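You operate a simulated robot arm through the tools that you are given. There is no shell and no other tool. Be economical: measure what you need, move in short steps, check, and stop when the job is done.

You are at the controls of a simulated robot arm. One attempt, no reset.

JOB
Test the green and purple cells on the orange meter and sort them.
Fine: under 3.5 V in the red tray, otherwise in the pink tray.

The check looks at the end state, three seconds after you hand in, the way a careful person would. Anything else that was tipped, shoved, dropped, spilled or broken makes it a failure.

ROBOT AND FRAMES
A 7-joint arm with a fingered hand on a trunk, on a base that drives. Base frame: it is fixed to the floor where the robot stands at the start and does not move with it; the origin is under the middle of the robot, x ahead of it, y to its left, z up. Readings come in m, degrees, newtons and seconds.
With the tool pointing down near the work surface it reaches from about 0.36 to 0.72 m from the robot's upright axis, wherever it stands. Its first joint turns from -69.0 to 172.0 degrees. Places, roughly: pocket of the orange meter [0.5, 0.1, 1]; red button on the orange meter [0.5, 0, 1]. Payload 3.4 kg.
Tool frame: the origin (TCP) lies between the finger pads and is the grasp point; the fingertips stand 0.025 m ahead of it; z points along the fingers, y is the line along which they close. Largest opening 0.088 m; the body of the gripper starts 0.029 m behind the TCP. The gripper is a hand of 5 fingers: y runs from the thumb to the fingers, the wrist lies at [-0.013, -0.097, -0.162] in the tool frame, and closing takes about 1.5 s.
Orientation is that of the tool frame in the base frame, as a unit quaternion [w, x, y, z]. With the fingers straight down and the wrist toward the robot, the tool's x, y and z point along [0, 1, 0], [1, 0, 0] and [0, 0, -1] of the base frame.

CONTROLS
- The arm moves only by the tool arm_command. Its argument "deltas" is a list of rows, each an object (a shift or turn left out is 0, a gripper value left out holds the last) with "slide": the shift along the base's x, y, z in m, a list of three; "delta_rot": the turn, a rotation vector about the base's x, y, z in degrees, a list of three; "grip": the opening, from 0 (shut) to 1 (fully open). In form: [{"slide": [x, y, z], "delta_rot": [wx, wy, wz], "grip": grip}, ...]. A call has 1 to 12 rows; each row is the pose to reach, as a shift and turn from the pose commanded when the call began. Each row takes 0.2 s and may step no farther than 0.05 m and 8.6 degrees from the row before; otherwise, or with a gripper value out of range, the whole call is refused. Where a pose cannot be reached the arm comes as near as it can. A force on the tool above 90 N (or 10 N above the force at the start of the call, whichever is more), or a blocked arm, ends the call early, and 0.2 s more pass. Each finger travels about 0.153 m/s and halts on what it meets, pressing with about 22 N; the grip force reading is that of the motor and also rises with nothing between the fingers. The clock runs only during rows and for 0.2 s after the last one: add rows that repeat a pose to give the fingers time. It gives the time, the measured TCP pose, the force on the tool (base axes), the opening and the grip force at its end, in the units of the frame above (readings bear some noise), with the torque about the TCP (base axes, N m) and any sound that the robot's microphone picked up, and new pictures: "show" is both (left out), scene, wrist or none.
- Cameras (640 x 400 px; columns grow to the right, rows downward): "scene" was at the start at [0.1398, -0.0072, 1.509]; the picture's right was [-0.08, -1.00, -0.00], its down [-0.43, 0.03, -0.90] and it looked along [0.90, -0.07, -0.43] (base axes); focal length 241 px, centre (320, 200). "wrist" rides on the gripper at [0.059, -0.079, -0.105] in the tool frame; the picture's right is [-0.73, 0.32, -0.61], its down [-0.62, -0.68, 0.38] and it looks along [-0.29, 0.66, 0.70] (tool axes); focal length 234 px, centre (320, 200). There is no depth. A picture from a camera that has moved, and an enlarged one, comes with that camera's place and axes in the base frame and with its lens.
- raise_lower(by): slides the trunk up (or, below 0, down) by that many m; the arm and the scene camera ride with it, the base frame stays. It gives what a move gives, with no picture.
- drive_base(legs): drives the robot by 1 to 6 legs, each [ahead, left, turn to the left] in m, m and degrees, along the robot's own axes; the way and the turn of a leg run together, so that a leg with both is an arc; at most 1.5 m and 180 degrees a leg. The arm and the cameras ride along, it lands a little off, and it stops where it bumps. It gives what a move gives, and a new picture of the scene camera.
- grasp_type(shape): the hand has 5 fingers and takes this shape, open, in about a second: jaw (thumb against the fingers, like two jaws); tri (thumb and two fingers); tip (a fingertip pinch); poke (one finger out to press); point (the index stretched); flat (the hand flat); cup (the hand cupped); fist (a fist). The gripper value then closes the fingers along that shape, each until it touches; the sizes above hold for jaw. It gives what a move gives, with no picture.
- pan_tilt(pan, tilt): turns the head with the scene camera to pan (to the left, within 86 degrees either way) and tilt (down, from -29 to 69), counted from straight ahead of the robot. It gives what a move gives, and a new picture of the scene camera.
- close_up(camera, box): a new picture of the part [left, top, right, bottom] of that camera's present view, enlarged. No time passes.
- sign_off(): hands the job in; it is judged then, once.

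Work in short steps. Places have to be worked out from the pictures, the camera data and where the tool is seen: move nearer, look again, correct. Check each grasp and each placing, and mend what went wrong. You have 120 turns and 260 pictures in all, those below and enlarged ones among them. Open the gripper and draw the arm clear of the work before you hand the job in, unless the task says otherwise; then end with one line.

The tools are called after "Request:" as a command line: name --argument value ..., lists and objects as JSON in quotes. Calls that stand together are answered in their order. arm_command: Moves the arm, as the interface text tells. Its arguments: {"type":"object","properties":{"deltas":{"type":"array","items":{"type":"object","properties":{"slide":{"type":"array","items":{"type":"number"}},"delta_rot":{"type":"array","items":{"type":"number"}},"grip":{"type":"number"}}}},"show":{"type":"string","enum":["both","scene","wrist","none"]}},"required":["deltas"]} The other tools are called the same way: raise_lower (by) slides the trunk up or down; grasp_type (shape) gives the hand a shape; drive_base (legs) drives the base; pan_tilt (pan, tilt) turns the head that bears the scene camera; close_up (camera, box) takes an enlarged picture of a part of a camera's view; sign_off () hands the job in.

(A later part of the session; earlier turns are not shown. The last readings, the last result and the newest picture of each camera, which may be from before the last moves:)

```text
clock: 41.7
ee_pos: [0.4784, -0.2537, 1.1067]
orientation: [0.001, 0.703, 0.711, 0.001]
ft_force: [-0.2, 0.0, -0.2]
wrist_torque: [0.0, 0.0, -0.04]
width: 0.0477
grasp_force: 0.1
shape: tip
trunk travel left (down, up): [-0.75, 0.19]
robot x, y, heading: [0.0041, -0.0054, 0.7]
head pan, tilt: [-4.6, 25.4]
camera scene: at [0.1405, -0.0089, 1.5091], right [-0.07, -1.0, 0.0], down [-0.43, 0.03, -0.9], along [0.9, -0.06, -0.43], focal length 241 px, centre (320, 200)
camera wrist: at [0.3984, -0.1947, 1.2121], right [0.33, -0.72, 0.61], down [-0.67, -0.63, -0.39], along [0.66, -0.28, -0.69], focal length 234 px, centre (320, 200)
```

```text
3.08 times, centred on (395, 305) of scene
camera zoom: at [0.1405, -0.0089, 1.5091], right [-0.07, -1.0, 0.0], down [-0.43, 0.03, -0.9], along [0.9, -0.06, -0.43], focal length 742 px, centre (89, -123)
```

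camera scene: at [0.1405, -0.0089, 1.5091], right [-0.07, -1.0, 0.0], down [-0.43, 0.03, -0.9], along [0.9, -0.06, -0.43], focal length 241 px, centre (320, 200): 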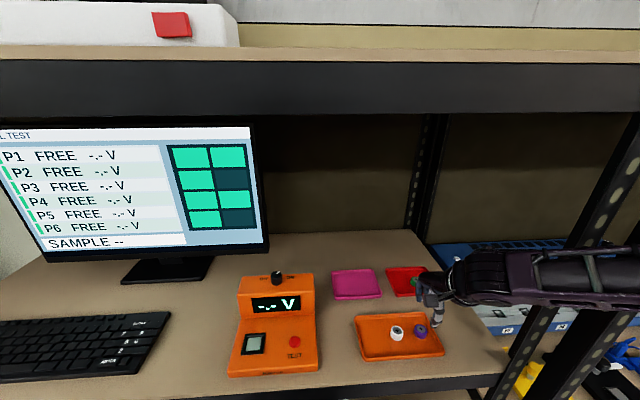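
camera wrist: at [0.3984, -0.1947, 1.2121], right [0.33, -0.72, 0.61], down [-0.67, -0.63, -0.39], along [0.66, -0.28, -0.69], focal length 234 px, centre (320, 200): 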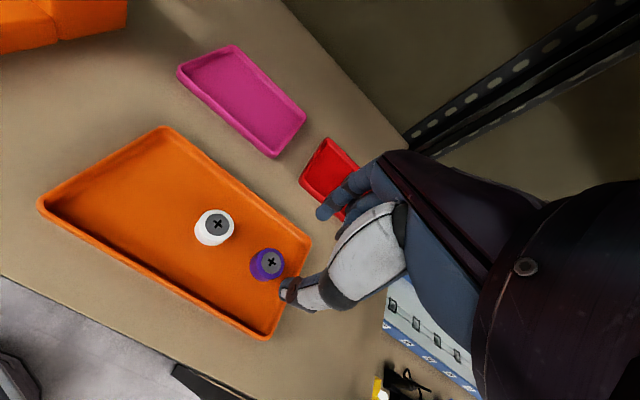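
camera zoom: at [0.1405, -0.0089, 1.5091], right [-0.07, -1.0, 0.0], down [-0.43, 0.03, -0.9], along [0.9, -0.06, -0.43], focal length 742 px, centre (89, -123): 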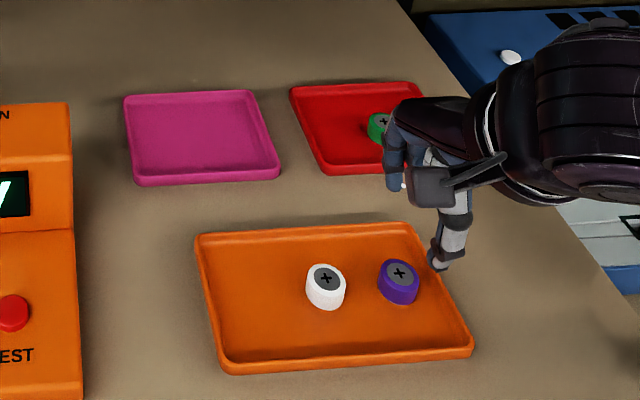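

Purple confirmed at (0.480, -0.253), in line with the fingers. I narrow the opening slightly and descend to TCP z≈1.046.

Request:
arm_command --deltas '[{"slide": [0.001, 0, -0.02], "grip": 0.46}, {"slide": [0.001, 0, -0.04], "grip": 0.46}, {"slide": [0.001, 0, -0.053], "grip": 0.46}, {"slide": [0.001, 0, -0.061], "grip": 0.46}, {"slide": [0.001, 0, -0.061], "grip": 0.46}]' --show "none"

Request:
close_up --camera "wrist" --box '[200, 180, 400, 350]'

Request:
close_up --camera "scene" --box '[360, 290, 460, 370]'

```text
clock: 42.9
ee_pos: [0.4796, -0.2531, 1.0451]
orientation: [0.001, 0.704, 0.71, 0.001]
ft_force: [-0.8, 0.1, 0.5]
wrist_torque: [0.01, 0.01, 0.03]
width: 0.041
grasp_force: 0.1
shape: tip
trunk travel left (down, up): [-0.75, 0.19]
robot x, y, heading: [0.0018, -0.0026, 0.6]
head pan, tilt: [-4.6, 25.4]
```

```text
2.35 times, centred on (300, 265) of wrist
camera zoom: at [0.3985, -0.1954, 1.1514], right [0.33, -0.72, 0.61], down [-0.67, -0.63, -0.39], along [0.66, -0.28, -0.69], focal length 551 px, centre (367, 47)
```

zoom: 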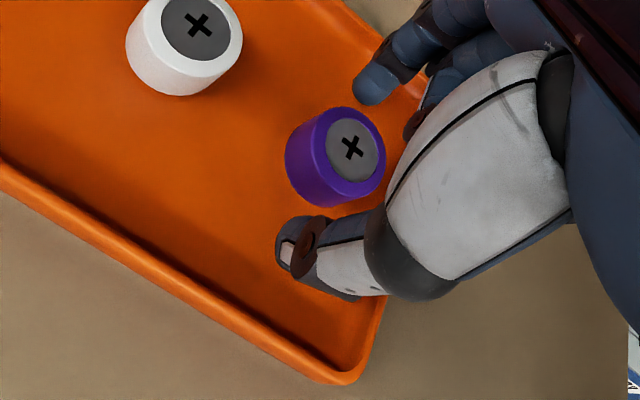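

```text
5.00 times, centred on (410, 330) of scene
camera zoom: at [0.1411, -0.009, 1.509], right [-0.07, -1.0, 0.0], down [-0.43, 0.03, -0.9], along [0.9, -0.06, -0.43], focal length 1206 px, centre (-130, -450)
```

zoom: 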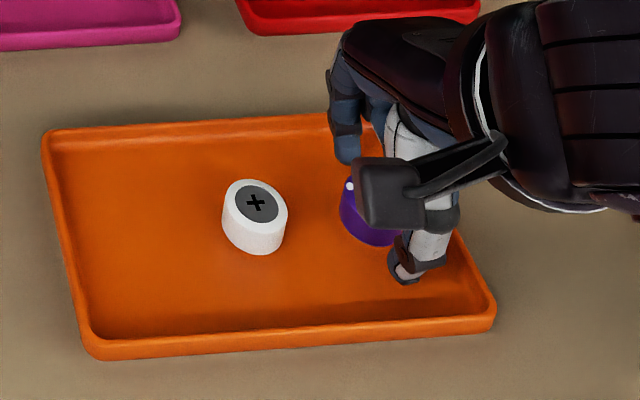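

Thumb and index straddle purple symmetrically. I close and lift.

Request:
arm_command --deltas '[{"slide": [0, 0, 0.001], "grip": 0.3}, {"slide": [0, 0, 0.001], "grip": 0.1}, {"slide": [0, 0, 0.001], "grip": 0.1}, {"slide": [0, 0, 0.001], "grip": 0.1}, {"slide": [0, 0, 0.001], "grip": 0.1}, {"slide": [0, 0, 0.015], "grip": 0.1}, {"slide": [0, 0, 0.05], "grip": 0.1}, {"slide": [0, 0, 0.095], "grip": 0.1}, {"slide": [0, 0, 0.14], "grip": 0.1}, {"slide": [0, 0, 0.16], "grip": 0.1}]'

Request:
close_up --camera "wrist" --box '[200, 180, 400, 350]'

```text
clock: 45.1
ee_pos: [0.4782, -0.2528, 1.2073]
orientation: [0.002, 0.703, 0.711, 0.002]
ft_force: [0.4, 0.5, -1.5]
wrist_torque: [-0.01, 0.02, 0.0]
width: 0.0157
grasp_force: 21.9
shape: tip
trunk travel left (down, up): [-0.75, 0.19]
robot x, y, heading: [-0.0006, -0.0089, 0.3]
head pan, tilt: [-4.6, 25.4]
camera scene: at [0.1412, -0.0091, 1.509], right [-0.07, -1.0, 0.0], down [-0.43, 0.03, -0.9], along [0.9, -0.06, -0.43], focal length 241 px, centre (320, 200)
camera wrist: at [0.3973, -0.1961, 1.313], right [0.33, -0.72, 0.61], down [-0.67, -0.63, -0.39], along [0.66, -0.28, -0.7], focal length 234 px, centre (320, 200)
```

scene: 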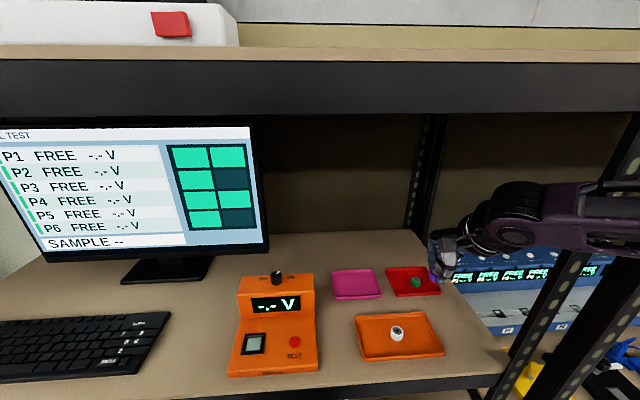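
wrist: 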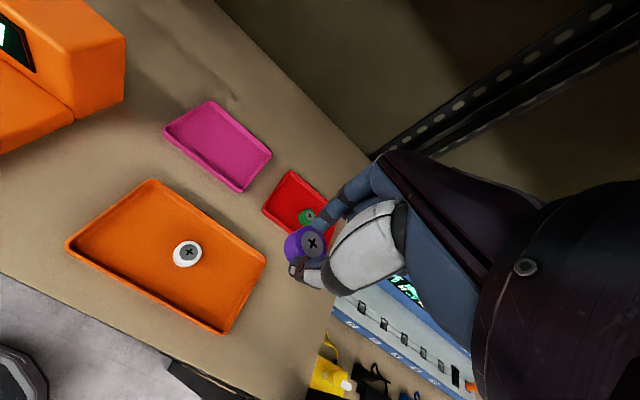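

```text
2.35 times, centred on (300, 265) of wrist
camera zoom: at [0.3973, -0.1961, 1.313], right [0.33, -0.72, 0.61], down [-0.67, -0.63, -0.39], along [0.66, -0.28, -0.7], focal length 551 px, centre (367, 47)
```

zoom: 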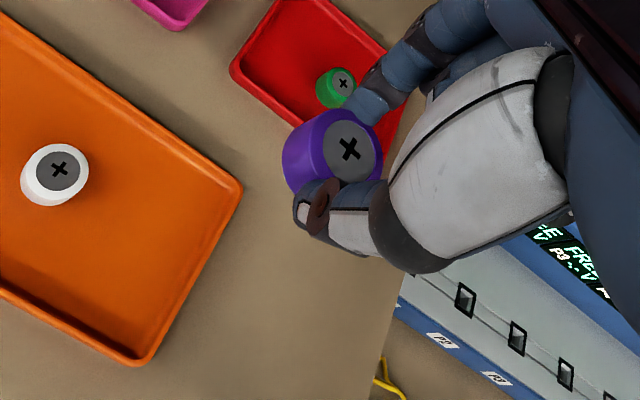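

Purple is held and clear. I swing to y≈-0.14, then drive left 0.25 m as before.

Request:
arm_command --deltas '[{"slide": [-0.004, 0.04, 0]}, {"slide": [-0.008, 0.08, 0]}, {"slide": [-0.01, 0.115, 0]}, {"slide": [-0.01, 0.115, 0]}]' --show "none"

Request:
drive_base --legs '[[0, 0.25, 0]]'

```text
clock: 46.1
ee_pos: [0.4705, -0.1365, 1.2062]
orientation: [0.0, 0.704, 0.71, 0.001]
ft_force: [-0.7, 0.7, 0.2]
wrist_torque: [0.0, 0.0, 0.0]
width: 0.0158
grasp_force: 22.1
shape: tip
trunk travel left (down, up): [-0.75, 0.19]
robot x, y, heading: [0.0062, -0.0055, 0.6]
head pan, tilt: [-4.6, 25.4]
```

```text
clock: 47.9
ee_pos: [0.4691, 0.1069, 1.2064]
orientation: [0.0, 0.706, 0.708, 0.002]
ft_force: [1.0, 0.4, -0.2]
wrist_torque: [-0.02, 0.03, 0.0]
width: 0.0161
grasp_force: 21.8
shape: tip
trunk travel left (down, up): [-0.75, 0.19]
robot x, y, heading: [-0.001, 0.2453, -0.1]
head pan, tilt: [-4.6, 25.4]
camera scene: at [0.1398, 0.2371, 1.509], right [-0.08, -1.0, 0.0], down [-0.43, 0.03, -0.9], along [0.9, -0.07, -0.43], focal length 241 px, centre (320, 200)
```

scene: 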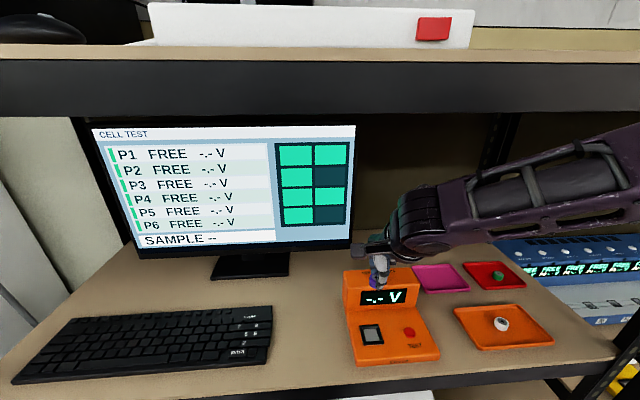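

I lower toward the proven placing pose (0.464, 0.103) and stop at z≈1.076 to check alignment.

Request:
arm_command --deltas '[{"slide": [-0.005, -0.003, -0.04]}, {"slide": [-0.005, -0.003, -0.08]}, {"slide": [-0.005, -0.003, -0.11]}, {"slide": [-0.005, -0.003, -0.13]}, {"slide": [-0.005, -0.003, -0.13]}]' --show "none"

Request:
close_up --camera "wrist" --box '[220, 190, 380, 330]'

Request:
close_up --camera "scene" --box '[330, 260, 450, 370]'

```text
clock: 49.1
ee_pos: [0.4623, 0.1024, 1.0767]
orientation: [0.001, 0.707, 0.707, 0.001]
ft_force: [-0.7, 0.1, -0.2]
wrist_torque: [-0.01, -0.03, -0.01]
width: 0.0159
grasp_force: 21.7
shape: tip
trunk travel left (down, up): [-0.75, 0.19]
robot x, y, heading: [-0.0029, 0.2448, 0.0]
head pan, tilt: [-4.6, 25.4]
```

```text
2.86 times, centred on (300, 260) of wrist
camera zoom: at [0.383, 0.1611, 1.1825], right [0.32, -0.73, 0.61], down [-0.68, -0.62, -0.39], along [0.66, -0.29, -0.69], focal length 669 px, centre (377, 29)
```

zoom: 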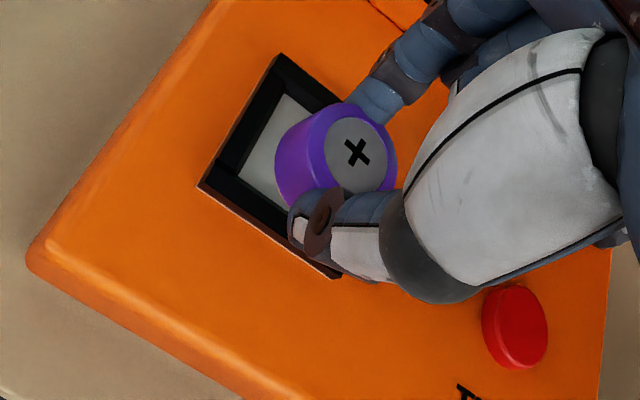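

```text
3.64 times, centred on (390, 315) of scene
camera zoom: at [0.1393, 0.238, 1.509], right [-0.08, -1.0, 0.0], down [-0.43, 0.03, -0.9], along [0.9, -0.07, -0.43], focal length 877 px, centre (66, -218)
```

zoom: 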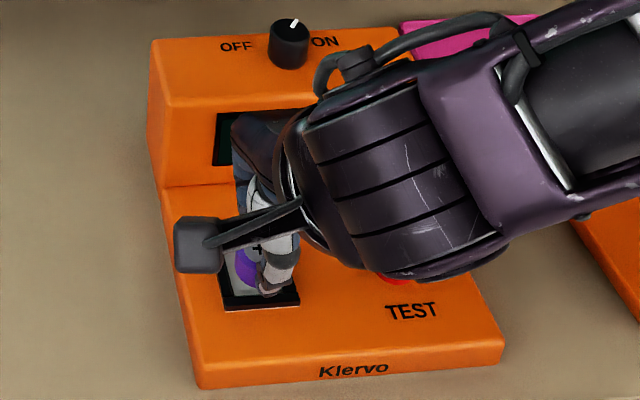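

Alignment matches the green placement almost exactly. I descend to z≈1.067 with +1 mm y.

Request:
arm_command --deltas '[{"slide": [0.001, 0.001, -0.004]}, {"slide": [0.001, 0.0015, -0.007]}, {"slide": [0.001, 0.0015, -0.009]}, {"slide": [0.001, 0.0015, -0.009]}]' --show "none"

Request:
close_up --camera "wrist" --box '[220, 190, 380, 330]'

```text
clock: 50.1
ee_pos: [0.4646, 0.1068, 1.0681]
orientation: [0.001, 0.706, 0.708, 0.002]
ft_force: [0.5, 0.1, 3.6]
wrist_torque: [-0.04, 0.08, -0.01]
width: 0.0161
grasp_force: 22.4
shape: tip
trunk travel left (down, up): [-0.75, 0.19]
robot x, y, heading: [0.0026, 0.2419, 0.2]
head pan, tilt: [-4.6, 25.4]
```

```text
2.86 times, centred on (300, 260) of wrist
camera zoom: at [0.384, 0.1646, 1.1742], right [0.32, -0.73, 0.61], down [-0.68, -0.62, -0.39], along [0.66, -0.29, -0.69], focal length 669 px, centre (377, 29)
```

zoom: 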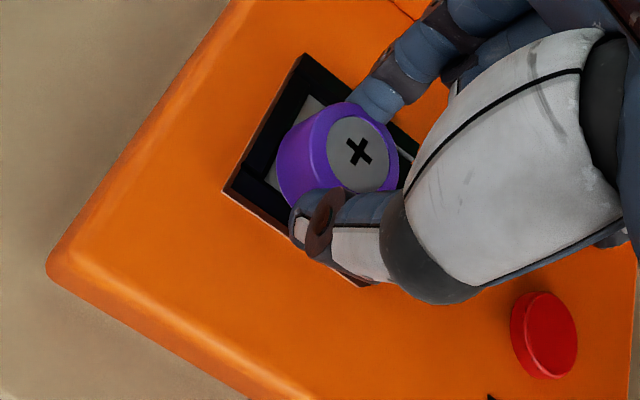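

Contact at 3.6 N, with the cell ~2 mm further +y than green was. I shift back 2 mm and release.

Request:
arm_command --deltas '[{"slide": [0, -0.002, 0.001]}, {"slide": [0, -0.002, 0]}, {"slide": [0, -0.002, 0], "grip": 0.35}, {"slide": [0, -0.002, 0], "grip": 0.5}, {"slide": [0, -0.002, 0], "grip": 0.55}, {"slide": [0, -0.002, 0], "grip": 0.55}]' --show "none"

Request:
close_up --camera "wrist" --box '[220, 190, 380, 330]'

```text
clock: 51.5
ee_pos: [0.4639, 0.1033, 1.0673]
orientation: [0.0, 0.707, 0.707, 0.001]
ft_force: [-0.2, 0.4, -0.9]
wrist_torque: [-0.04, 0.02, -0.02]
width: 0.0479
grasp_force: 0.0
shape: tip
trunk travel left (down, up): [-0.75, 0.19]
robot x, y, heading: [0.0019, 0.2446, 0.3]
head pan, tilt: [-4.6, 25.4]
```

```text
2.86 times, centred on (300, 260) of wrist
camera zoom: at [0.3843, 0.1628, 1.1744], right [0.32, -0.73, 0.61], down [-0.68, -0.62, -0.39], along [0.66, -0.29, -0.7], focal length 669 px, centre (377, 29)
```

zoom: 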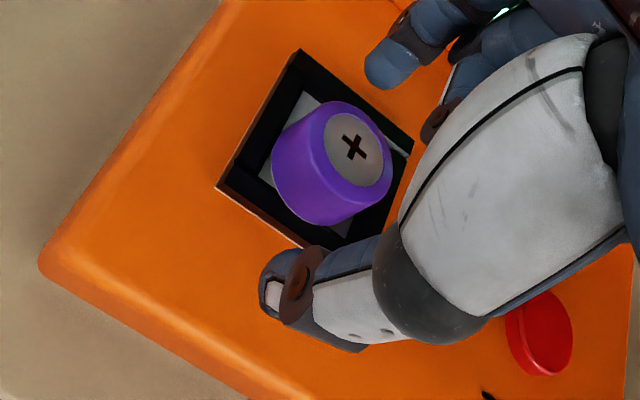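

Purple is in the pocket area; I lift, check its seating, and move above the button with fingers shut.

Request:
arm_command --deltas '[{"slide": [0, 0, 0.02]}, {"slide": [0, 0, 0.05]}, {"slide": [0, 0, 0.07]}, {"slide": [0, -0.03, 0.07], "grip": 0.0}, {"slide": [0, -0.06, 0.06], "grip": 0.0}, {"slide": [0.0005, -0.078, 0.05], "grip": 0.0}, {"slide": [0.0005, -0.078, 0.04], "grip": 0.0}, {"slide": [0.0005, -0.078, 0.03], "grip": 0.0}]'

Request:
close_up --camera "scene" --box '[330, 260, 450, 370]'

Request:
close_up --camera "wrist" --box '[140, 100, 380, 320]'

```text
clock: 53.3
ee_pos: [0.4657, 0.0261, 1.097]
orientation: [-0.001, 0.706, 0.708, 0.002]
ft_force: [0.4, 0.7, -0.5]
wrist_torque: [-0.02, -0.01, 0.02]
width: 0.0001
grasp_force: 22.4
shape: tip
trunk travel left (down, up): [-0.75, 0.19]
robot x, y, heading: [-0.0, 0.2443, 0.4]
head pan, tilt: [-4.6, 25.4]
camera scene: at [0.14, 0.2374, 1.509], right [-0.08, -1.0, 0.0], down [-0.43, 0.03, -0.9], along [0.9, -0.07, -0.43], focal length 241 px, centre (320, 200)
camera wrist: at [0.3864, 0.0831, 1.2031], right [0.32, -0.73, 0.61], down [-0.68, -0.62, -0.39], along [0.66, -0.29, -0.7], focal length 234 px, centre (320, 200)
```

scene: 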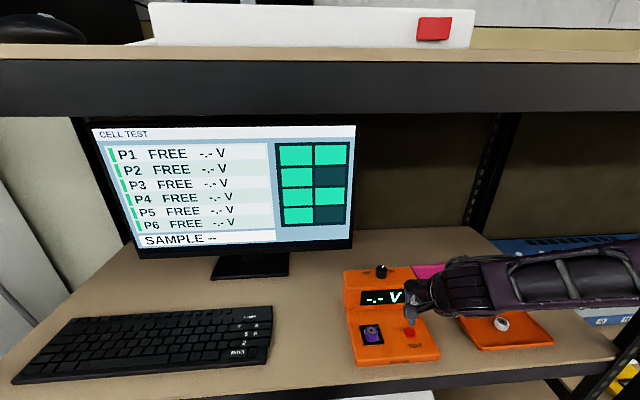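
wrist: 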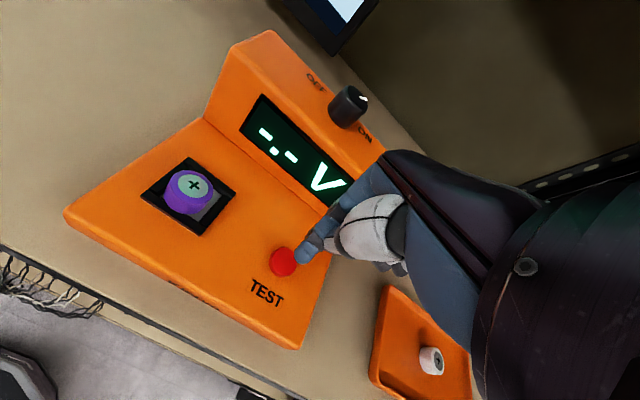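

```text
3.64 times, centred on (390, 315) of scene
camera zoom: at [0.14, 0.2374, 1.509], right [-0.08, -1.0, 0.0], down [-0.43, 0.03, -0.9], along [0.9, -0.07, -0.43], focal length 877 px, centre (66, -218)
```

zoom: 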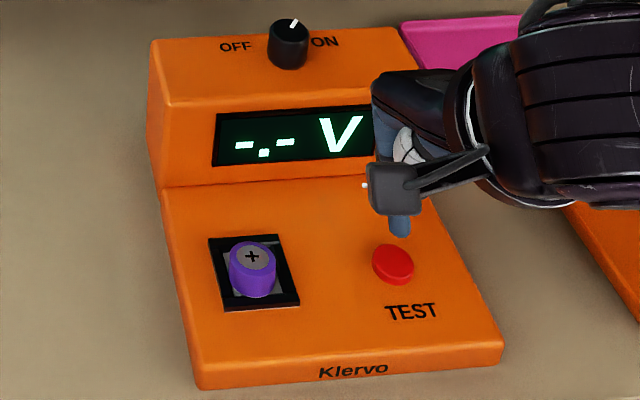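

```text
1.82 times, centred on (260, 210) of wrist
camera zoom: at [0.3864, 0.0831, 1.2031], right [0.32, -0.73, 0.61], down [-0.68, -0.62, -0.39], along [0.66, -0.29, -0.7], focal length 426 px, centre (429, 182)
```

zoom: 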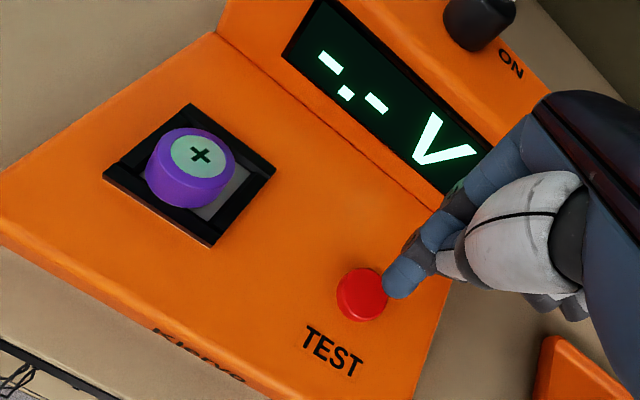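

Purple appears seated, close to one wall of the pocket. I press the button with the same pose that worked (z down to ≈1.055).

Request:
arm_command --deltas '[{"slide": [-0.001, -0.001, -0.02]}, {"slide": [-0.001, -0.001, -0.033]}, {"slide": [-0.001, -0.001, -0.038]}, {"slide": [-0.001, -0.001, -0.041]}, {"slide": [-0.001, -0.001, -0.044]}, {"slide": [-0.001, -0.001, -0.044]}]'

```text
clock: 54.7
ee_pos: [0.4631, 0.0256, 1.055]
orientation: [0.001, 0.707, 0.708, 0.002]
ft_force: [-1.2, -1.2, 6.7]
wrist_torque: [-0.05, -0.02, -0.02]
width: 0.0
grasp_force: 22.1
shape: tip
trunk travel left (down, up): [-0.75, 0.19]
robot x, y, heading: [0.0002, 0.2478, -0.1]
head pan, tilt: [-4.6, 25.4]
heard: click
camera scene: at [0.1382, 0.2378, 1.5092], right [-0.08, -1.0, 0.0], down [-0.43, 0.03, -0.9], along [0.9, -0.07, -0.43], focal length 241 px, centre (320, 200)
camera wrist: at [0.3821, 0.0836, 1.1613], right [0.32, -0.73, 0.61], down [-0.68, -0.62, -0.39], along [0.66, -0.29, -0.69], focal length 234 px, centre (320, 200)
```

scene: 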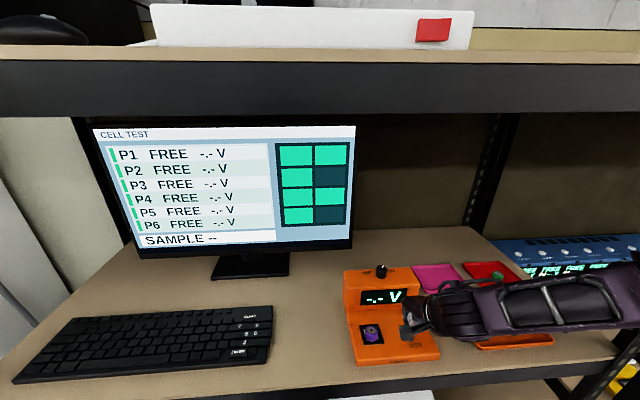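
wrist: 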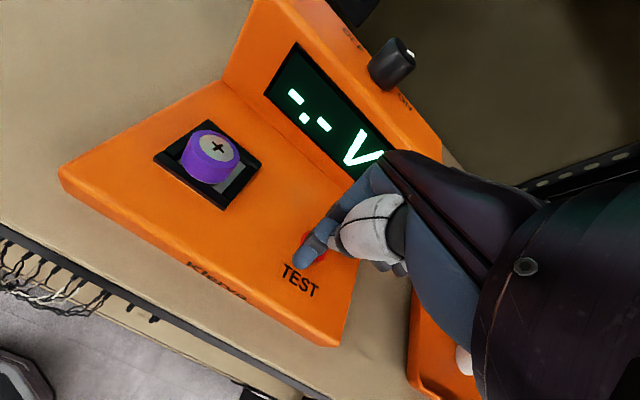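

Click heard but the display still shows "-.-": perhaps purple isn't seated flat. I lift and look closely.

Request:
arm_command --deltas '[{"slide": [0, 0, 0.03]}, {"slide": [0, 0, 0.06]}, {"slide": [0, 0, 0.08]}, {"slide": [0, 0.03, 0.08], "grip": 0.55}, {"slide": [0, 0.06, 0.08], "grip": 0.55}, {"slide": [0, 0.06, 0.08], "grip": 0.55}]'

Request:
close_up --camera "scene" --box '[350, 280, 420, 360]'

Request:
close_up --camera "wrist" --box '[180, 180, 340, 320]'

```text
clock: 56.1
ee_pos: [0.4619, 0.0847, 1.1349]
orientation: [-0.001, 0.707, 0.707, 0.002]
ft_force: [0.4, 0.8, 1.0]
wrist_torque: [0.01, 0.0, -0.01]
width: 0.0486
grasp_force: 0.0
shape: tip
trunk travel left (down, up): [-0.75, 0.19]
robot x, y, heading: [0.0007, 0.2455, 0.1]
head pan, tilt: [-4.6, 25.4]
camera scene: at [0.1391, 0.2363, 1.509], right [-0.08, -1.0, 0.0], down [-0.43, 0.03, -0.9], along [0.9, -0.07, -0.43], focal length 241 px, centre (320, 200)
camera wrist: at [0.3825, 0.1431, 1.2409], right [0.32, -0.73, 0.61], down [-0.68, -0.62, -0.39], along [0.66, -0.29, -0.7], focal length 234 px, centre (320, 200)
```

scene: 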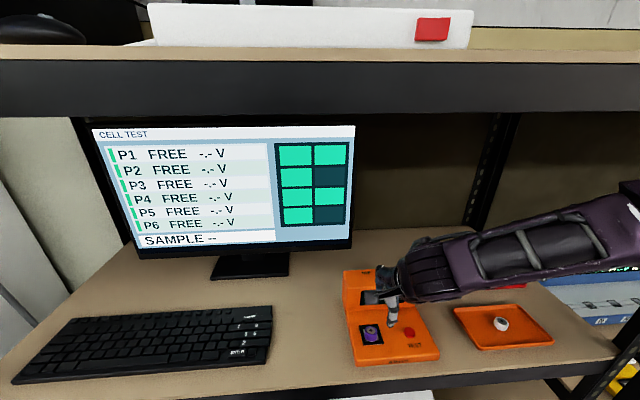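
wrist: 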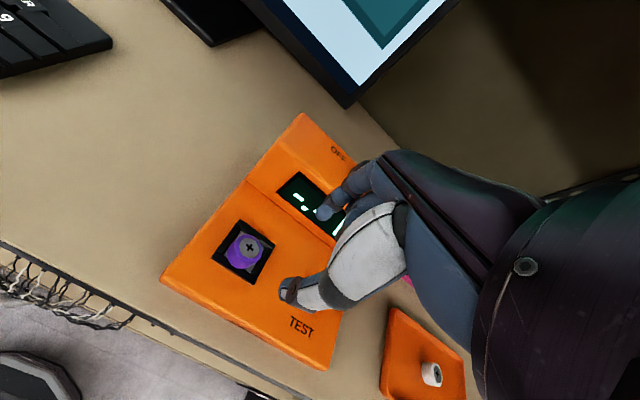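

```text
5.00 times, centred on (385, 320) of scene
camera zoom: at [0.1391, 0.2363, 1.509], right [-0.08, -1.0, 0.0], down [-0.43, 0.03, -0.9], along [0.9, -0.07, -0.43], focal length 1206 px, centre (-5, -400)
```

zoom: 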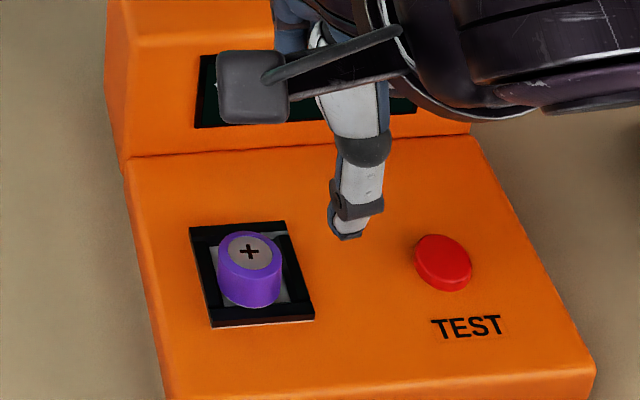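

```text
2.86 times, centred on (260, 250) of wrist
camera zoom: at [0.3825, 0.1431, 1.2409], right [0.32, -0.73, 0.61], down [-0.68, -0.62, -0.39], along [0.66, -0.29, -0.7], focal length 669 px, centre (491, 57)
```

zoom: 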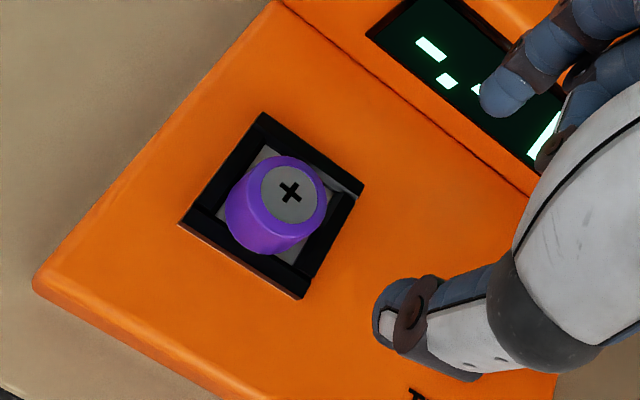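

From above purple looks central, but it may be cocked in the pocket. I regrip it lightly, lift a few mm, and press it flat onto the pad before releasing.

Request:
arm_command --deltas '[{"slide": [0.002, 0.019, -0.02]}, {"slide": [0.002, 0.019, -0.045]}, {"slide": [0.002, 0.019, -0.06]}, {"slide": [0.002, 0.019, -0.066]}, {"slide": [0.002, 0.019, -0.066], "grip": 0.3}, {"slide": [0.002, 0.019, -0.066], "grip": 0.1}, {"slide": [0.002, 0.019, -0.066], "grip": 0.1}, {"slide": [0.002, 0.019, -0.066], "grip": 0.1}, {"slide": [0.002, 0.019, -0.066], "grip": 0.1}]' --show "none"

Request:
close_up --camera "wrist" --box '[220, 190, 380, 330]'

```text
clock: 58.1
ee_pos: [0.4662, 0.1034, 1.0695]
orientation: [0.0, 0.707, 0.708, 0.001]
ft_force: [-0.1, 0.8, 1.6]
wrist_torque: [-0.03, -0.01, -0.02]
width: 0.0157
grasp_force: 21.7
shape: tip
trunk travel left (down, up): [-0.75, 0.19]
robot x, y, heading: [-0.0012, 0.2427, 0.1]
head pan, tilt: [-4.6, 25.4]
```

```text
2.86 times, centred on (300, 260) of wrist
camera zoom: at [0.3868, 0.1621, 1.1756], right [0.32, -0.73, 0.61], down [-0.68, -0.62, -0.39], along [0.66, -0.29, -0.69], focal length 669 px, centre (377, 29)
```

zoom: 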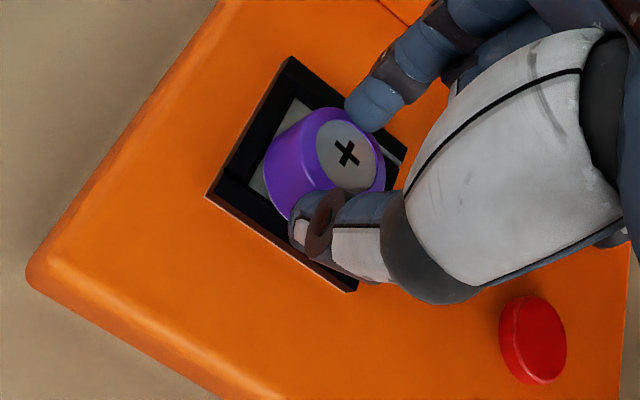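

Gripped at 15.7 mm as before. I lift 14 mm to see how the cell hangs.

Request:
arm_command --deltas '[{"slide": [0, 0, 0.006]}, {"slide": [0, 0, 0.014]}, {"slide": [0, 0, 0.014]}]' --show "none"

Request:
close_up --camera "wrist" --box '[220, 190, 380, 330]'

Request:
close_up --camera "scene" --box '[350, 280, 420, 350]'

```text
clock: 58.9
ee_pos: [0.4676, 0.1026, 1.084]
orientation: [0.0, 0.707, 0.708, 0.002]
ft_force: [0.0, 0.0, 0.3]
wrist_torque: [-0.02, -0.02, -0.02]
width: 0.0153
grasp_force: 21.5
shape: tip
trunk travel left (down, up): [-0.75, 0.19]
robot x, y, heading: [0.001, 0.2464, 0.0]
head pan, tilt: [-4.6, 25.4]
```

```text
2.86 times, centred on (300, 260) of wrist
camera zoom: at [0.3875, 0.1616, 1.1901], right [0.32, -0.73, 0.61], down [-0.68, -0.62, -0.39], along [0.66, -0.29, -0.7], focal length 669 px, centre (377, 29)
```

zoom: 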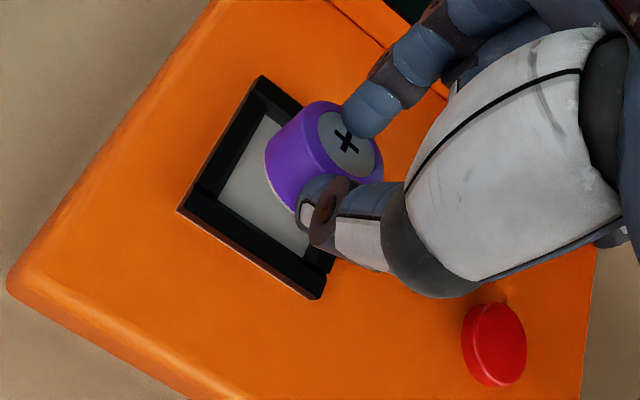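

```text
5.71 times, centred on (385, 315) of scene
camera zoom: at [0.1398, 0.2376, 1.509], right [-0.08, -1.0, 0.0], down [-0.43, 0.03, -0.9], along [0.9, -0.07, -0.43], focal length 1378 px, centre (-51, -457)
```

zoom: 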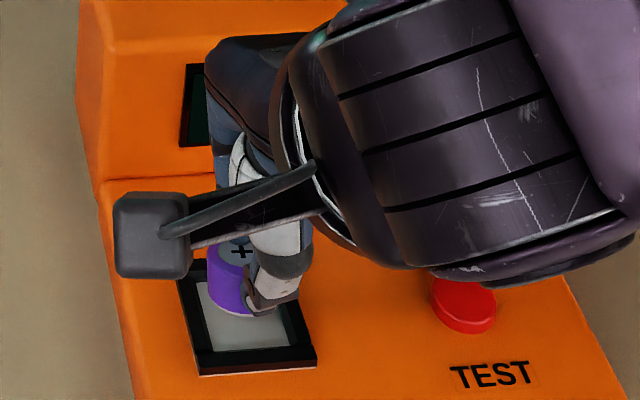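

The cell is pinched ~4 mm off-centre (to +y) and slightly tipped. I shift (-2, -3) mm to centre it on the pocket, lower, and press it onto the pad so it levels.

Request:
arm_command --deltas '[{"slide": [-0.002, -0.003, 0]}, {"slide": [-0.002, -0.003, -0.006]}, {"slide": [-0.002, -0.003, -0.011]}, {"slide": [-0.002, -0.003, -0.014]}, {"slide": [-0.002, -0.003, -0.016]}, {"slide": [-0.002, -0.003, -0.018]}, {"slide": [-0.002, -0.003, -0.018]}]' --show "none"

Request:
close_up --camera "wrist" --box '[220, 190, 380, 330]'

```text
clock: 60.5
ee_pos: [0.4627, 0.1022, 1.0699]
orientation: [0.005, 0.707, 0.708, 0.007]
ft_force: [7.5, -6.5, 50.6]
wrist_torque: [-0.16, -0.88, -0.08]
width: 0.0191
grasp_force: 21.8
shape: tip
trunk travel left (down, up): [-0.75, 0.19]
robot x, y, heading: [0.0014, 0.2463, -0.0]
head pan, tilt: [-4.6, 25.4]
```

```text
2.86 times, centred on (300, 260) of wrist
camera zoom: at [0.3806, 0.1604, 1.1754], right [0.31, -0.73, 0.61], down [-0.67, -0.62, -0.4], along [0.67, -0.29, -0.69], focal length 669 px, centre (377, 29)
```

zoom: 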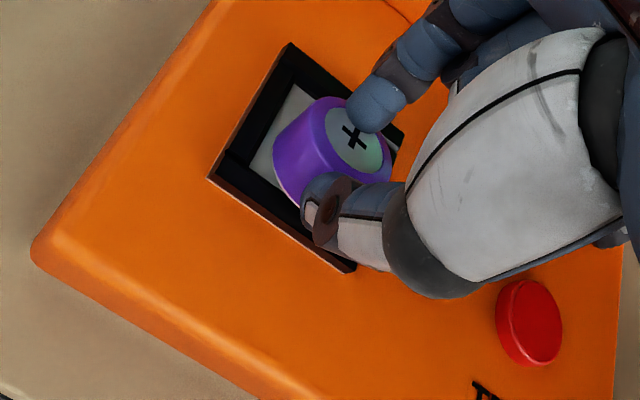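

50 N: too much; the cell bottomed early because it's held lower. I ease up 8 mm in command to unload, then open and look.

Request:
arm_command --deltas '[{"slide": [0, 0, 0.005]}, {"slide": [0, 0, 0.008]}, {"slide": [0, 0, 0.008]}]' --show "none"

Request:
close_up --camera "wrist" --box '[220, 190, 380, 330]'

```text
clock: 61.3
ee_pos: [0.4622, 0.1027, 1.0728]
orientation: [-0.001, 0.707, 0.708, 0.001]
ft_force: [2.3, -1.7, 15.6]
wrist_torque: [-0.05, -0.28, -0.03]
width: 0.018
grasp_force: 22.2
shape: tip
trunk travel left (down, up): [-0.75, 0.19]
robot x, y, heading: [-0.0011, 0.2435, 0.1]
head pan, tilt: [-4.6, 25.4]
```

```text
2.86 times, centred on (300, 260) of wrist
camera zoom: at [0.3823, 0.1606, 1.1778], right [0.32, -0.73, 0.61], down [-0.68, -0.62, -0.38], along [0.66, -0.29, -0.7], focal length 669 px, centre (377, 29)
```

zoom: 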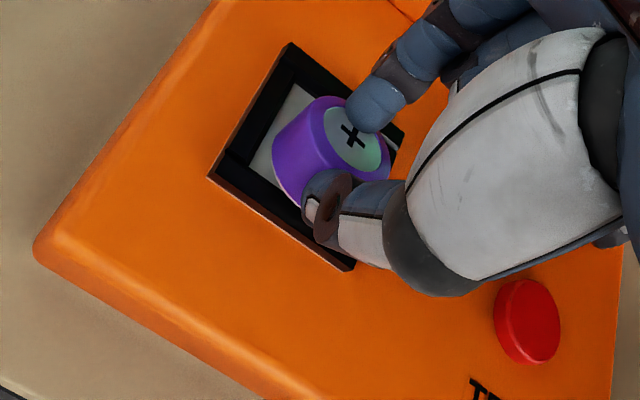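

The load is down to 15 N. I open the fingers here and rise a little to inspect.

Request:
arm_command --deltas '[{"slide": [0, 0, 0.002], "grip": 0.3}, {"slide": [0, 0, 0.002], "grip": 0.5}, {"slide": [0, 0, 0.002], "grip": 0.6}, {"slide": [0, 0, 0.002], "grip": 0.6}, {"slide": [0, 0, 0.02], "grip": 0.6}, {"slide": [0, 0, 0.05], "grip": 0.6}, {"slide": [0, -0.02, 0.07], "grip": 0.6}, {"slide": [0, -0.02, 0.07], "grip": 0.6}]' --show "none"

Request:
close_up --camera "wrist" --box '[180, 180, 340, 320]'

Request:
close_up --camera "scene" --box '[350, 280, 420, 350]'

```text
clock: 63.1
ee_pos: [0.4633, 0.0817, 1.1415]
orientation: [0.0, 0.707, 0.708, 0.001]
ft_force: [0.1, 0.4, 0.0]
wrist_torque: [0.01, 0.04, 0.03]
width: 0.0528
grasp_force: 0.1
shape: tip
trunk travel left (down, up): [-0.75, 0.19]
robot x, y, heading: [0.0024, 0.2449, 0.3]
head pan, tilt: [-4.6, 25.4]
```

```text
2.86 times, centred on (260, 250) of wrist
camera zoom: at [0.3841, 0.139, 1.2487], right [0.32, -0.73, 0.61], down [-0.68, -0.62, -0.39], along [0.66, -0.29, -0.7], focal length 669 px, centre (491, 57)
```

zoom: 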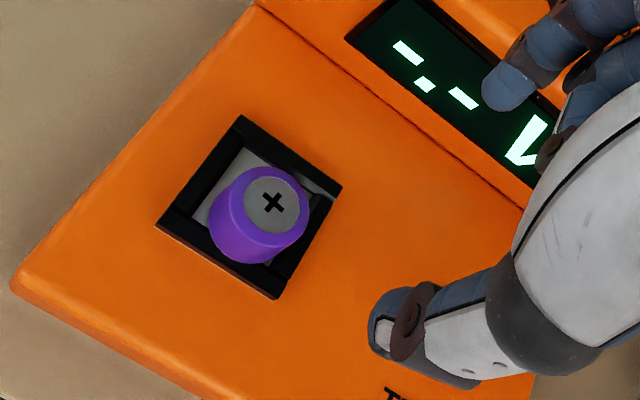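

```text
5.71 times, centred on (385, 315) of scene
camera zoom: at [0.1404, 0.2384, 1.5089], right [-0.08, -1.0, 0.0], down [-0.43, 0.03, -0.9], along [0.9, -0.07, -0.43], focal length 1378 px, centre (-51, -457)
```

zoom: 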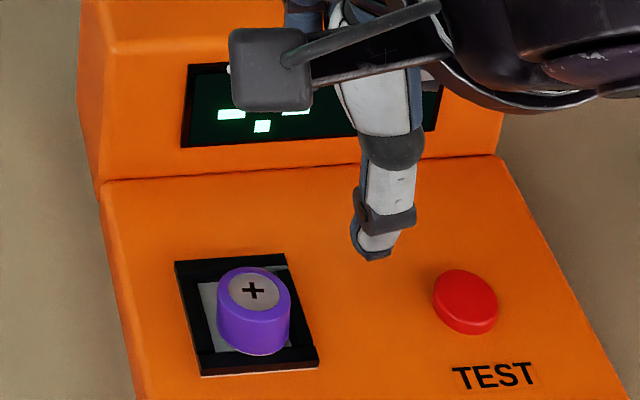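

Purple sits ~2 mm toward -x and -y with an edge on the rim (relative to where green sat). I'll straddle it centred on the pocket in x, close to centre it, nudge +y 2 mm, and open so it drops in.

Request:
arm_command --deltas '[{"slide": [0.0015, 0.02, -0.02], "grip": 0.55}, {"slide": [0.0015, 0.02, -0.045], "grip": 0.55}, {"slide": [0.0015, 0.02, -0.06], "grip": 0.55}, {"slide": [0.0015, 0.02, -0.07], "grip": 0.55}, {"slide": [0.0015, 0.02, -0.07], "grip": 0.3}, {"slide": [0.0015, 0.02, -0.07], "grip": 0.1}, {"slide": [0.0015, 0.02, -0.07], "grip": 0.1}, {"slide": [0.0015, 0.02, -0.07], "grip": 0.1}, {"slide": [0.0015, 0.02, -0.07], "grip": 0.1}]' --show "none"

Request:
close_up --camera "wrist" --box '[220, 190, 380, 330]'

```text
clock: 65.1
ee_pos: [0.4644, 0.1003, 1.0745]
orientation: [0.0, 0.707, 0.708, 0.002]
ft_force: [-0.7, -0.7, 3.7]
wrist_torque: [-0.03, -0.02, -0.01]
width: 0.0142
grasp_force: 21.9
shape: tip
trunk travel left (down, up): [-0.75, 0.19]
robot x, y, heading: [-0.0009, 0.2445, 0.1]
head pan, tilt: [-4.6, 25.4]
```

```text
2.86 times, centred on (300, 260) of wrist
camera zoom: at [0.385, 0.1578, 1.1796], right [0.32, -0.73, 0.61], down [-0.68, -0.62, -0.39], along [0.66, -0.29, -0.69], focal length 669 px, centre (377, 29)
```

zoom: 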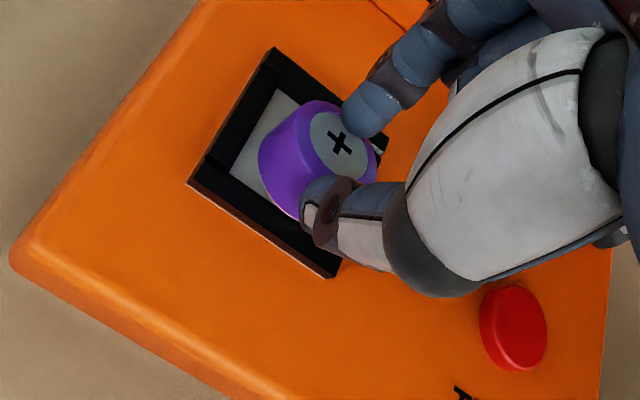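

The pinch is ~4 mm to -y of the cell centre. I open slightly, shift +4.5 mm in y, re-close and lift to inspect.

Request:
arm_command --deltas '[{"slide": [0, 0, 0], "grip": 0.4}, {"slide": [0, 0, 0], "grip": 0.45}, {"slide": [0, 0.003, -0.001], "grip": 0.45}, {"slide": [0, 0.0045, -0.002], "grip": 0.45}, {"slide": [0, 0.0045, -0.002], "grip": 0.45}]' --show "none"

Request:
close_up --camera "wrist" --box '[220, 190, 380, 330]'

```text
clock: 66.3
ee_pos: [0.465, 0.1051, 1.0702]
orientation: [0.0, 0.707, 0.707, 0.002]
ft_force: [-0.5, -0.1, -0.6]
wrist_torque: [0.0, 0.02, 0.03]
width: 0.0394
grasp_force: 0.1
shape: tip
trunk travel left (down, up): [-0.75, 0.19]
robot x, y, heading: [-0.0007, 0.2447, -0.0]
head pan, tilt: [-4.6, 25.4]
```

```text
2.86 times, centred on (300, 260) of wrist
camera zoom: at [0.3856, 0.1629, 1.1763], right [0.32, -0.73, 0.61], down [-0.68, -0.62, -0.39], along [0.66, -0.29, -0.7], focal length 669 px, centre (377, 29)
```

zoom: 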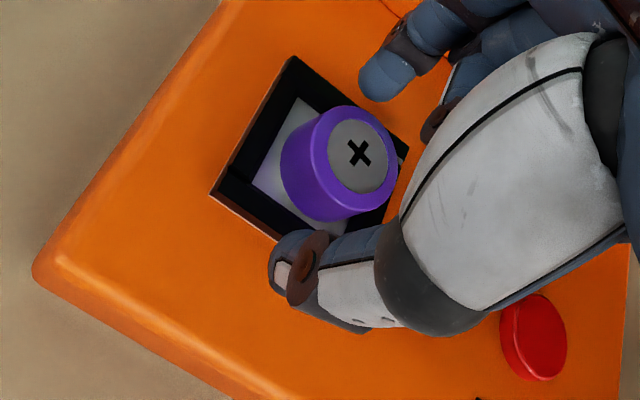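

The cell now looks upright and central to the fingers, ~1.5 mm to -y of green's spot. I close, nudge +1.5 mm y without lifting, and open.

Request:
arm_command --deltas '[{"slide": [0, 0, -0.001], "grip": 0.2}, {"slide": [0, 0, -0.001], "grip": 0.1}, {"slide": [0, 0, -0.001], "grip": 0.1}, {"slide": [0, 0.001, -0.001], "grip": 0.1}, {"slide": [0, 0.0015, -0.002], "grip": 0.1}, {"slide": [0, 0.0015, -0.002], "grip": 0.1}]' --show "none"

Request:
close_up --camera "wrist" --box '[220, 190, 380, 330]'

```text
clock: 67.7
ee_pos: [0.4642, 0.1072, 1.0688]
orientation: [0.001, 0.706, 0.708, 0.002]
ft_force: [3.5, -0.4, 8.8]
wrist_torque: [-0.01, 0.02, 0.0]
width: 0.0191
grasp_force: 22.1
shape: tip
trunk travel left (down, up): [-0.75, 0.19]
robot x, y, heading: [0.0002, 0.2445, 0.1]
head pan, tilt: [-4.6, 25.4]
```

```text
2.86 times, centred on (300, 260) of wrist
camera zoom: at [0.3856, 0.1657, 1.1753], right [0.32, -0.73, 0.61], down [-0.68, -0.62, -0.39], along [0.66, -0.29, -0.69], focal length 669 px, centre (377, 29)
```

zoom: 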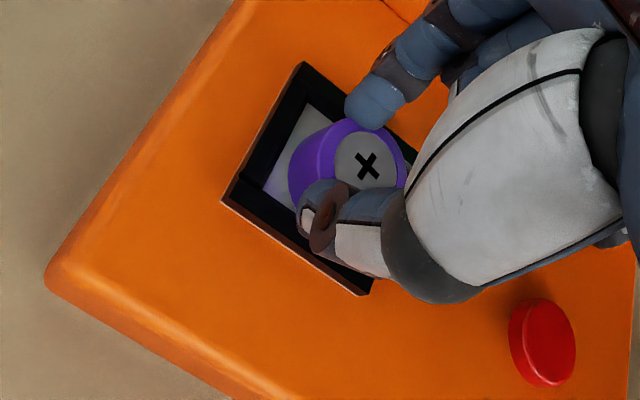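

The cell is now right in y but ~2 mm short in x (and Fx=+3.5 N agrees). I nudge +2 mm x, then open.

Request:
arm_command --deltas '[{"slide": [0.001, 0, 0.001]}, {"slide": [0.0025, 0, 0.001]}, {"slide": [0.0025, 0, 0.001], "grip": 0.3}, {"slide": [0.0025, -0.001, 0.001], "grip": 0.45}, {"slide": [0.0025, -0.002, 0.001], "grip": 0.45}, {"slide": [0.0025, -0.002, 0.001], "grip": 0.45}]' --show "none"

Request:
close_up --camera "wrist" --box '[220, 190, 380, 330]'

```text
clock: 69.1
ee_pos: [0.4681, 0.1054, 1.0703]
orientation: [0.0, 0.707, 0.708, 0.002]
ft_force: [-0.8, 0.0, 1.0]
wrist_torque: [-0.01, 0.02, 0.02]
width: 0.0395
grasp_force: 0.1
shape: tip
trunk travel left (down, up): [-0.75, 0.19]
robot x, y, heading: [-0.0021, 0.2434, 0.1]
head pan, tilt: [-4.6, 25.4]
```

```text
2.86 times, centred on (300, 260) of wrist
camera zoom: at [0.3882, 0.1635, 1.1756], right [0.32, -0.73, 0.61], down [-0.68, -0.62, -0.39], along [0.66, -0.29, -0.7], focal length 669 px, centre (377, 29)
```

zoom: 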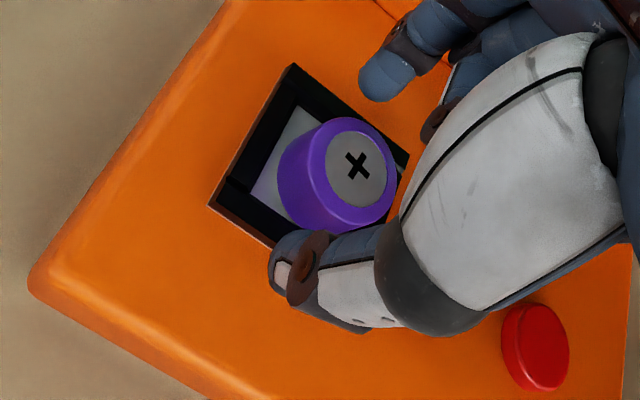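

Nearly on green's spot now (within ~1 mm). I lift and inspect from both cameras, moving to above the button.

Request:
arm_command --deltas '[{"slide": [0, 0, 0.02]}, {"slide": [0, 0, 0.05]}, {"slide": [-0.001, 0, 0.07]}, {"slide": [-0.002, -0.03, 0.07], "grip": 0.0}, {"slide": [-0.004, -0.06, 0.06], "grip": 0.0}, {"slide": [-0.004, -0.08, 0.05], "grip": 0.0}, {"slide": [-0.004, -0.08, 0.04], "grip": 0.0}, {"slide": [-0.004, -0.08, 0.03], "grip": 0.0}]' --show "none"

Request:
close_up --camera "scene" --box '[350, 280, 420, 350]'

Request:
close_up --camera "wrist" --box '[140, 100, 380, 320]'

```text
clock: 70.9
ee_pos: [0.465, 0.0237, 1.0998]
orientation: [0.0, 0.706, 0.708, 0.002]
ft_force: [0.6, -0.6, 0.0]
wrist_torque: [-0.01, -0.03, -0.01]
width: 0.0
grasp_force: 21.8
shape: tip
trunk travel left (down, up): [-0.75, 0.19]
robot x, y, heading: [-0.0006, 0.2462, -0.0]
head pan, tilt: [-4.6, 25.4]
```

```text
5.71 times, centred on (385, 315) of scene
camera zoom: at [0.1398, 0.2373, 1.509], right [-0.08, -1.0, 0.0], down [-0.43, 0.03, -0.9], along [0.9, -0.07, -0.43], focal length 1378 px, centre (-51, -457)
```

zoom: 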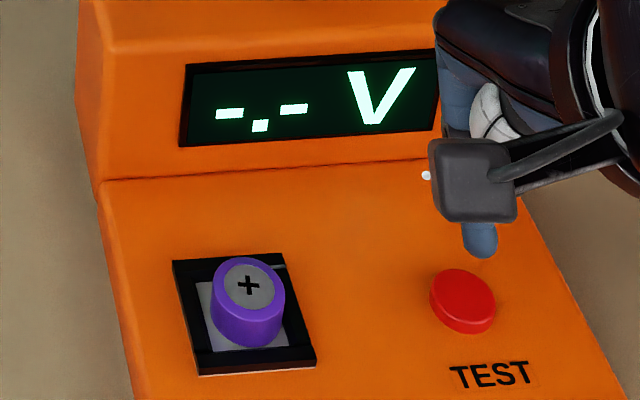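

```text
1.82 times, centred on (260, 210) of wrist
camera zoom: at [0.3851, 0.0818, 1.2051], right [0.32, -0.73, 0.61], down [-0.68, -0.62, -0.39], along [0.66, -0.29, -0.69], focal length 426 px, centre (429, 182)
```

zoom: 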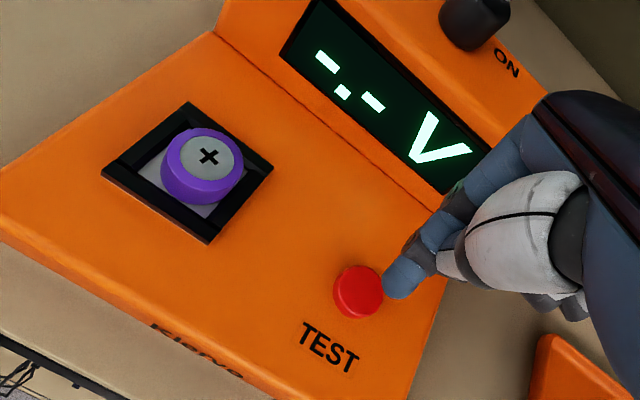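

Purple's top now sits within a millimetre of green's position in the scene view. I press TEST again.

Request:
arm_command --deltas '[{"slide": [-0.001, 0.002, -0.02]}, {"slide": [-0.001, 0.002, -0.033]}, {"slide": [-0.001, 0.002, -0.039]}, {"slide": [-0.001, 0.002, -0.043]}, {"slide": [-0.001, 0.002, -0.046]}, {"slide": [-0.001, 0.002, -0.046]}]' --show "wrist"

```text
clock: 72.3
ee_pos: [0.4615, 0.0284, 1.0546]
orientation: [0.002, 0.707, 0.707, 0.003]
ft_force: [-2.9, -1.9, 12.1]
wrist_torque: [-0.09, -0.08, -0.03]
width: 0.0002
grasp_force: 21.9
shape: tip
trunk travel left (down, up): [-0.75, 0.19]
robot x, y, heading: [0.0023, 0.2416, 0.2]
head pan, tilt: [-4.6, 25.4]
heard: click
camera wrist: at [0.3812, 0.0859, 1.1596], right [0.32, -0.73, 0.61], down [-0.68, -0.62, -0.39], along [0.66, -0.29, -0.69], focal length 234 px, centre (320, 200)
```

wrist: 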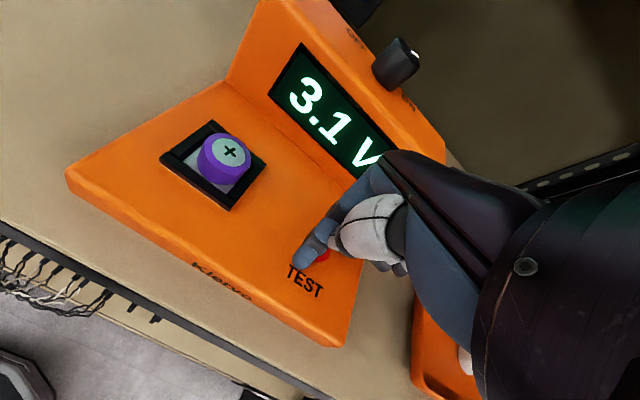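

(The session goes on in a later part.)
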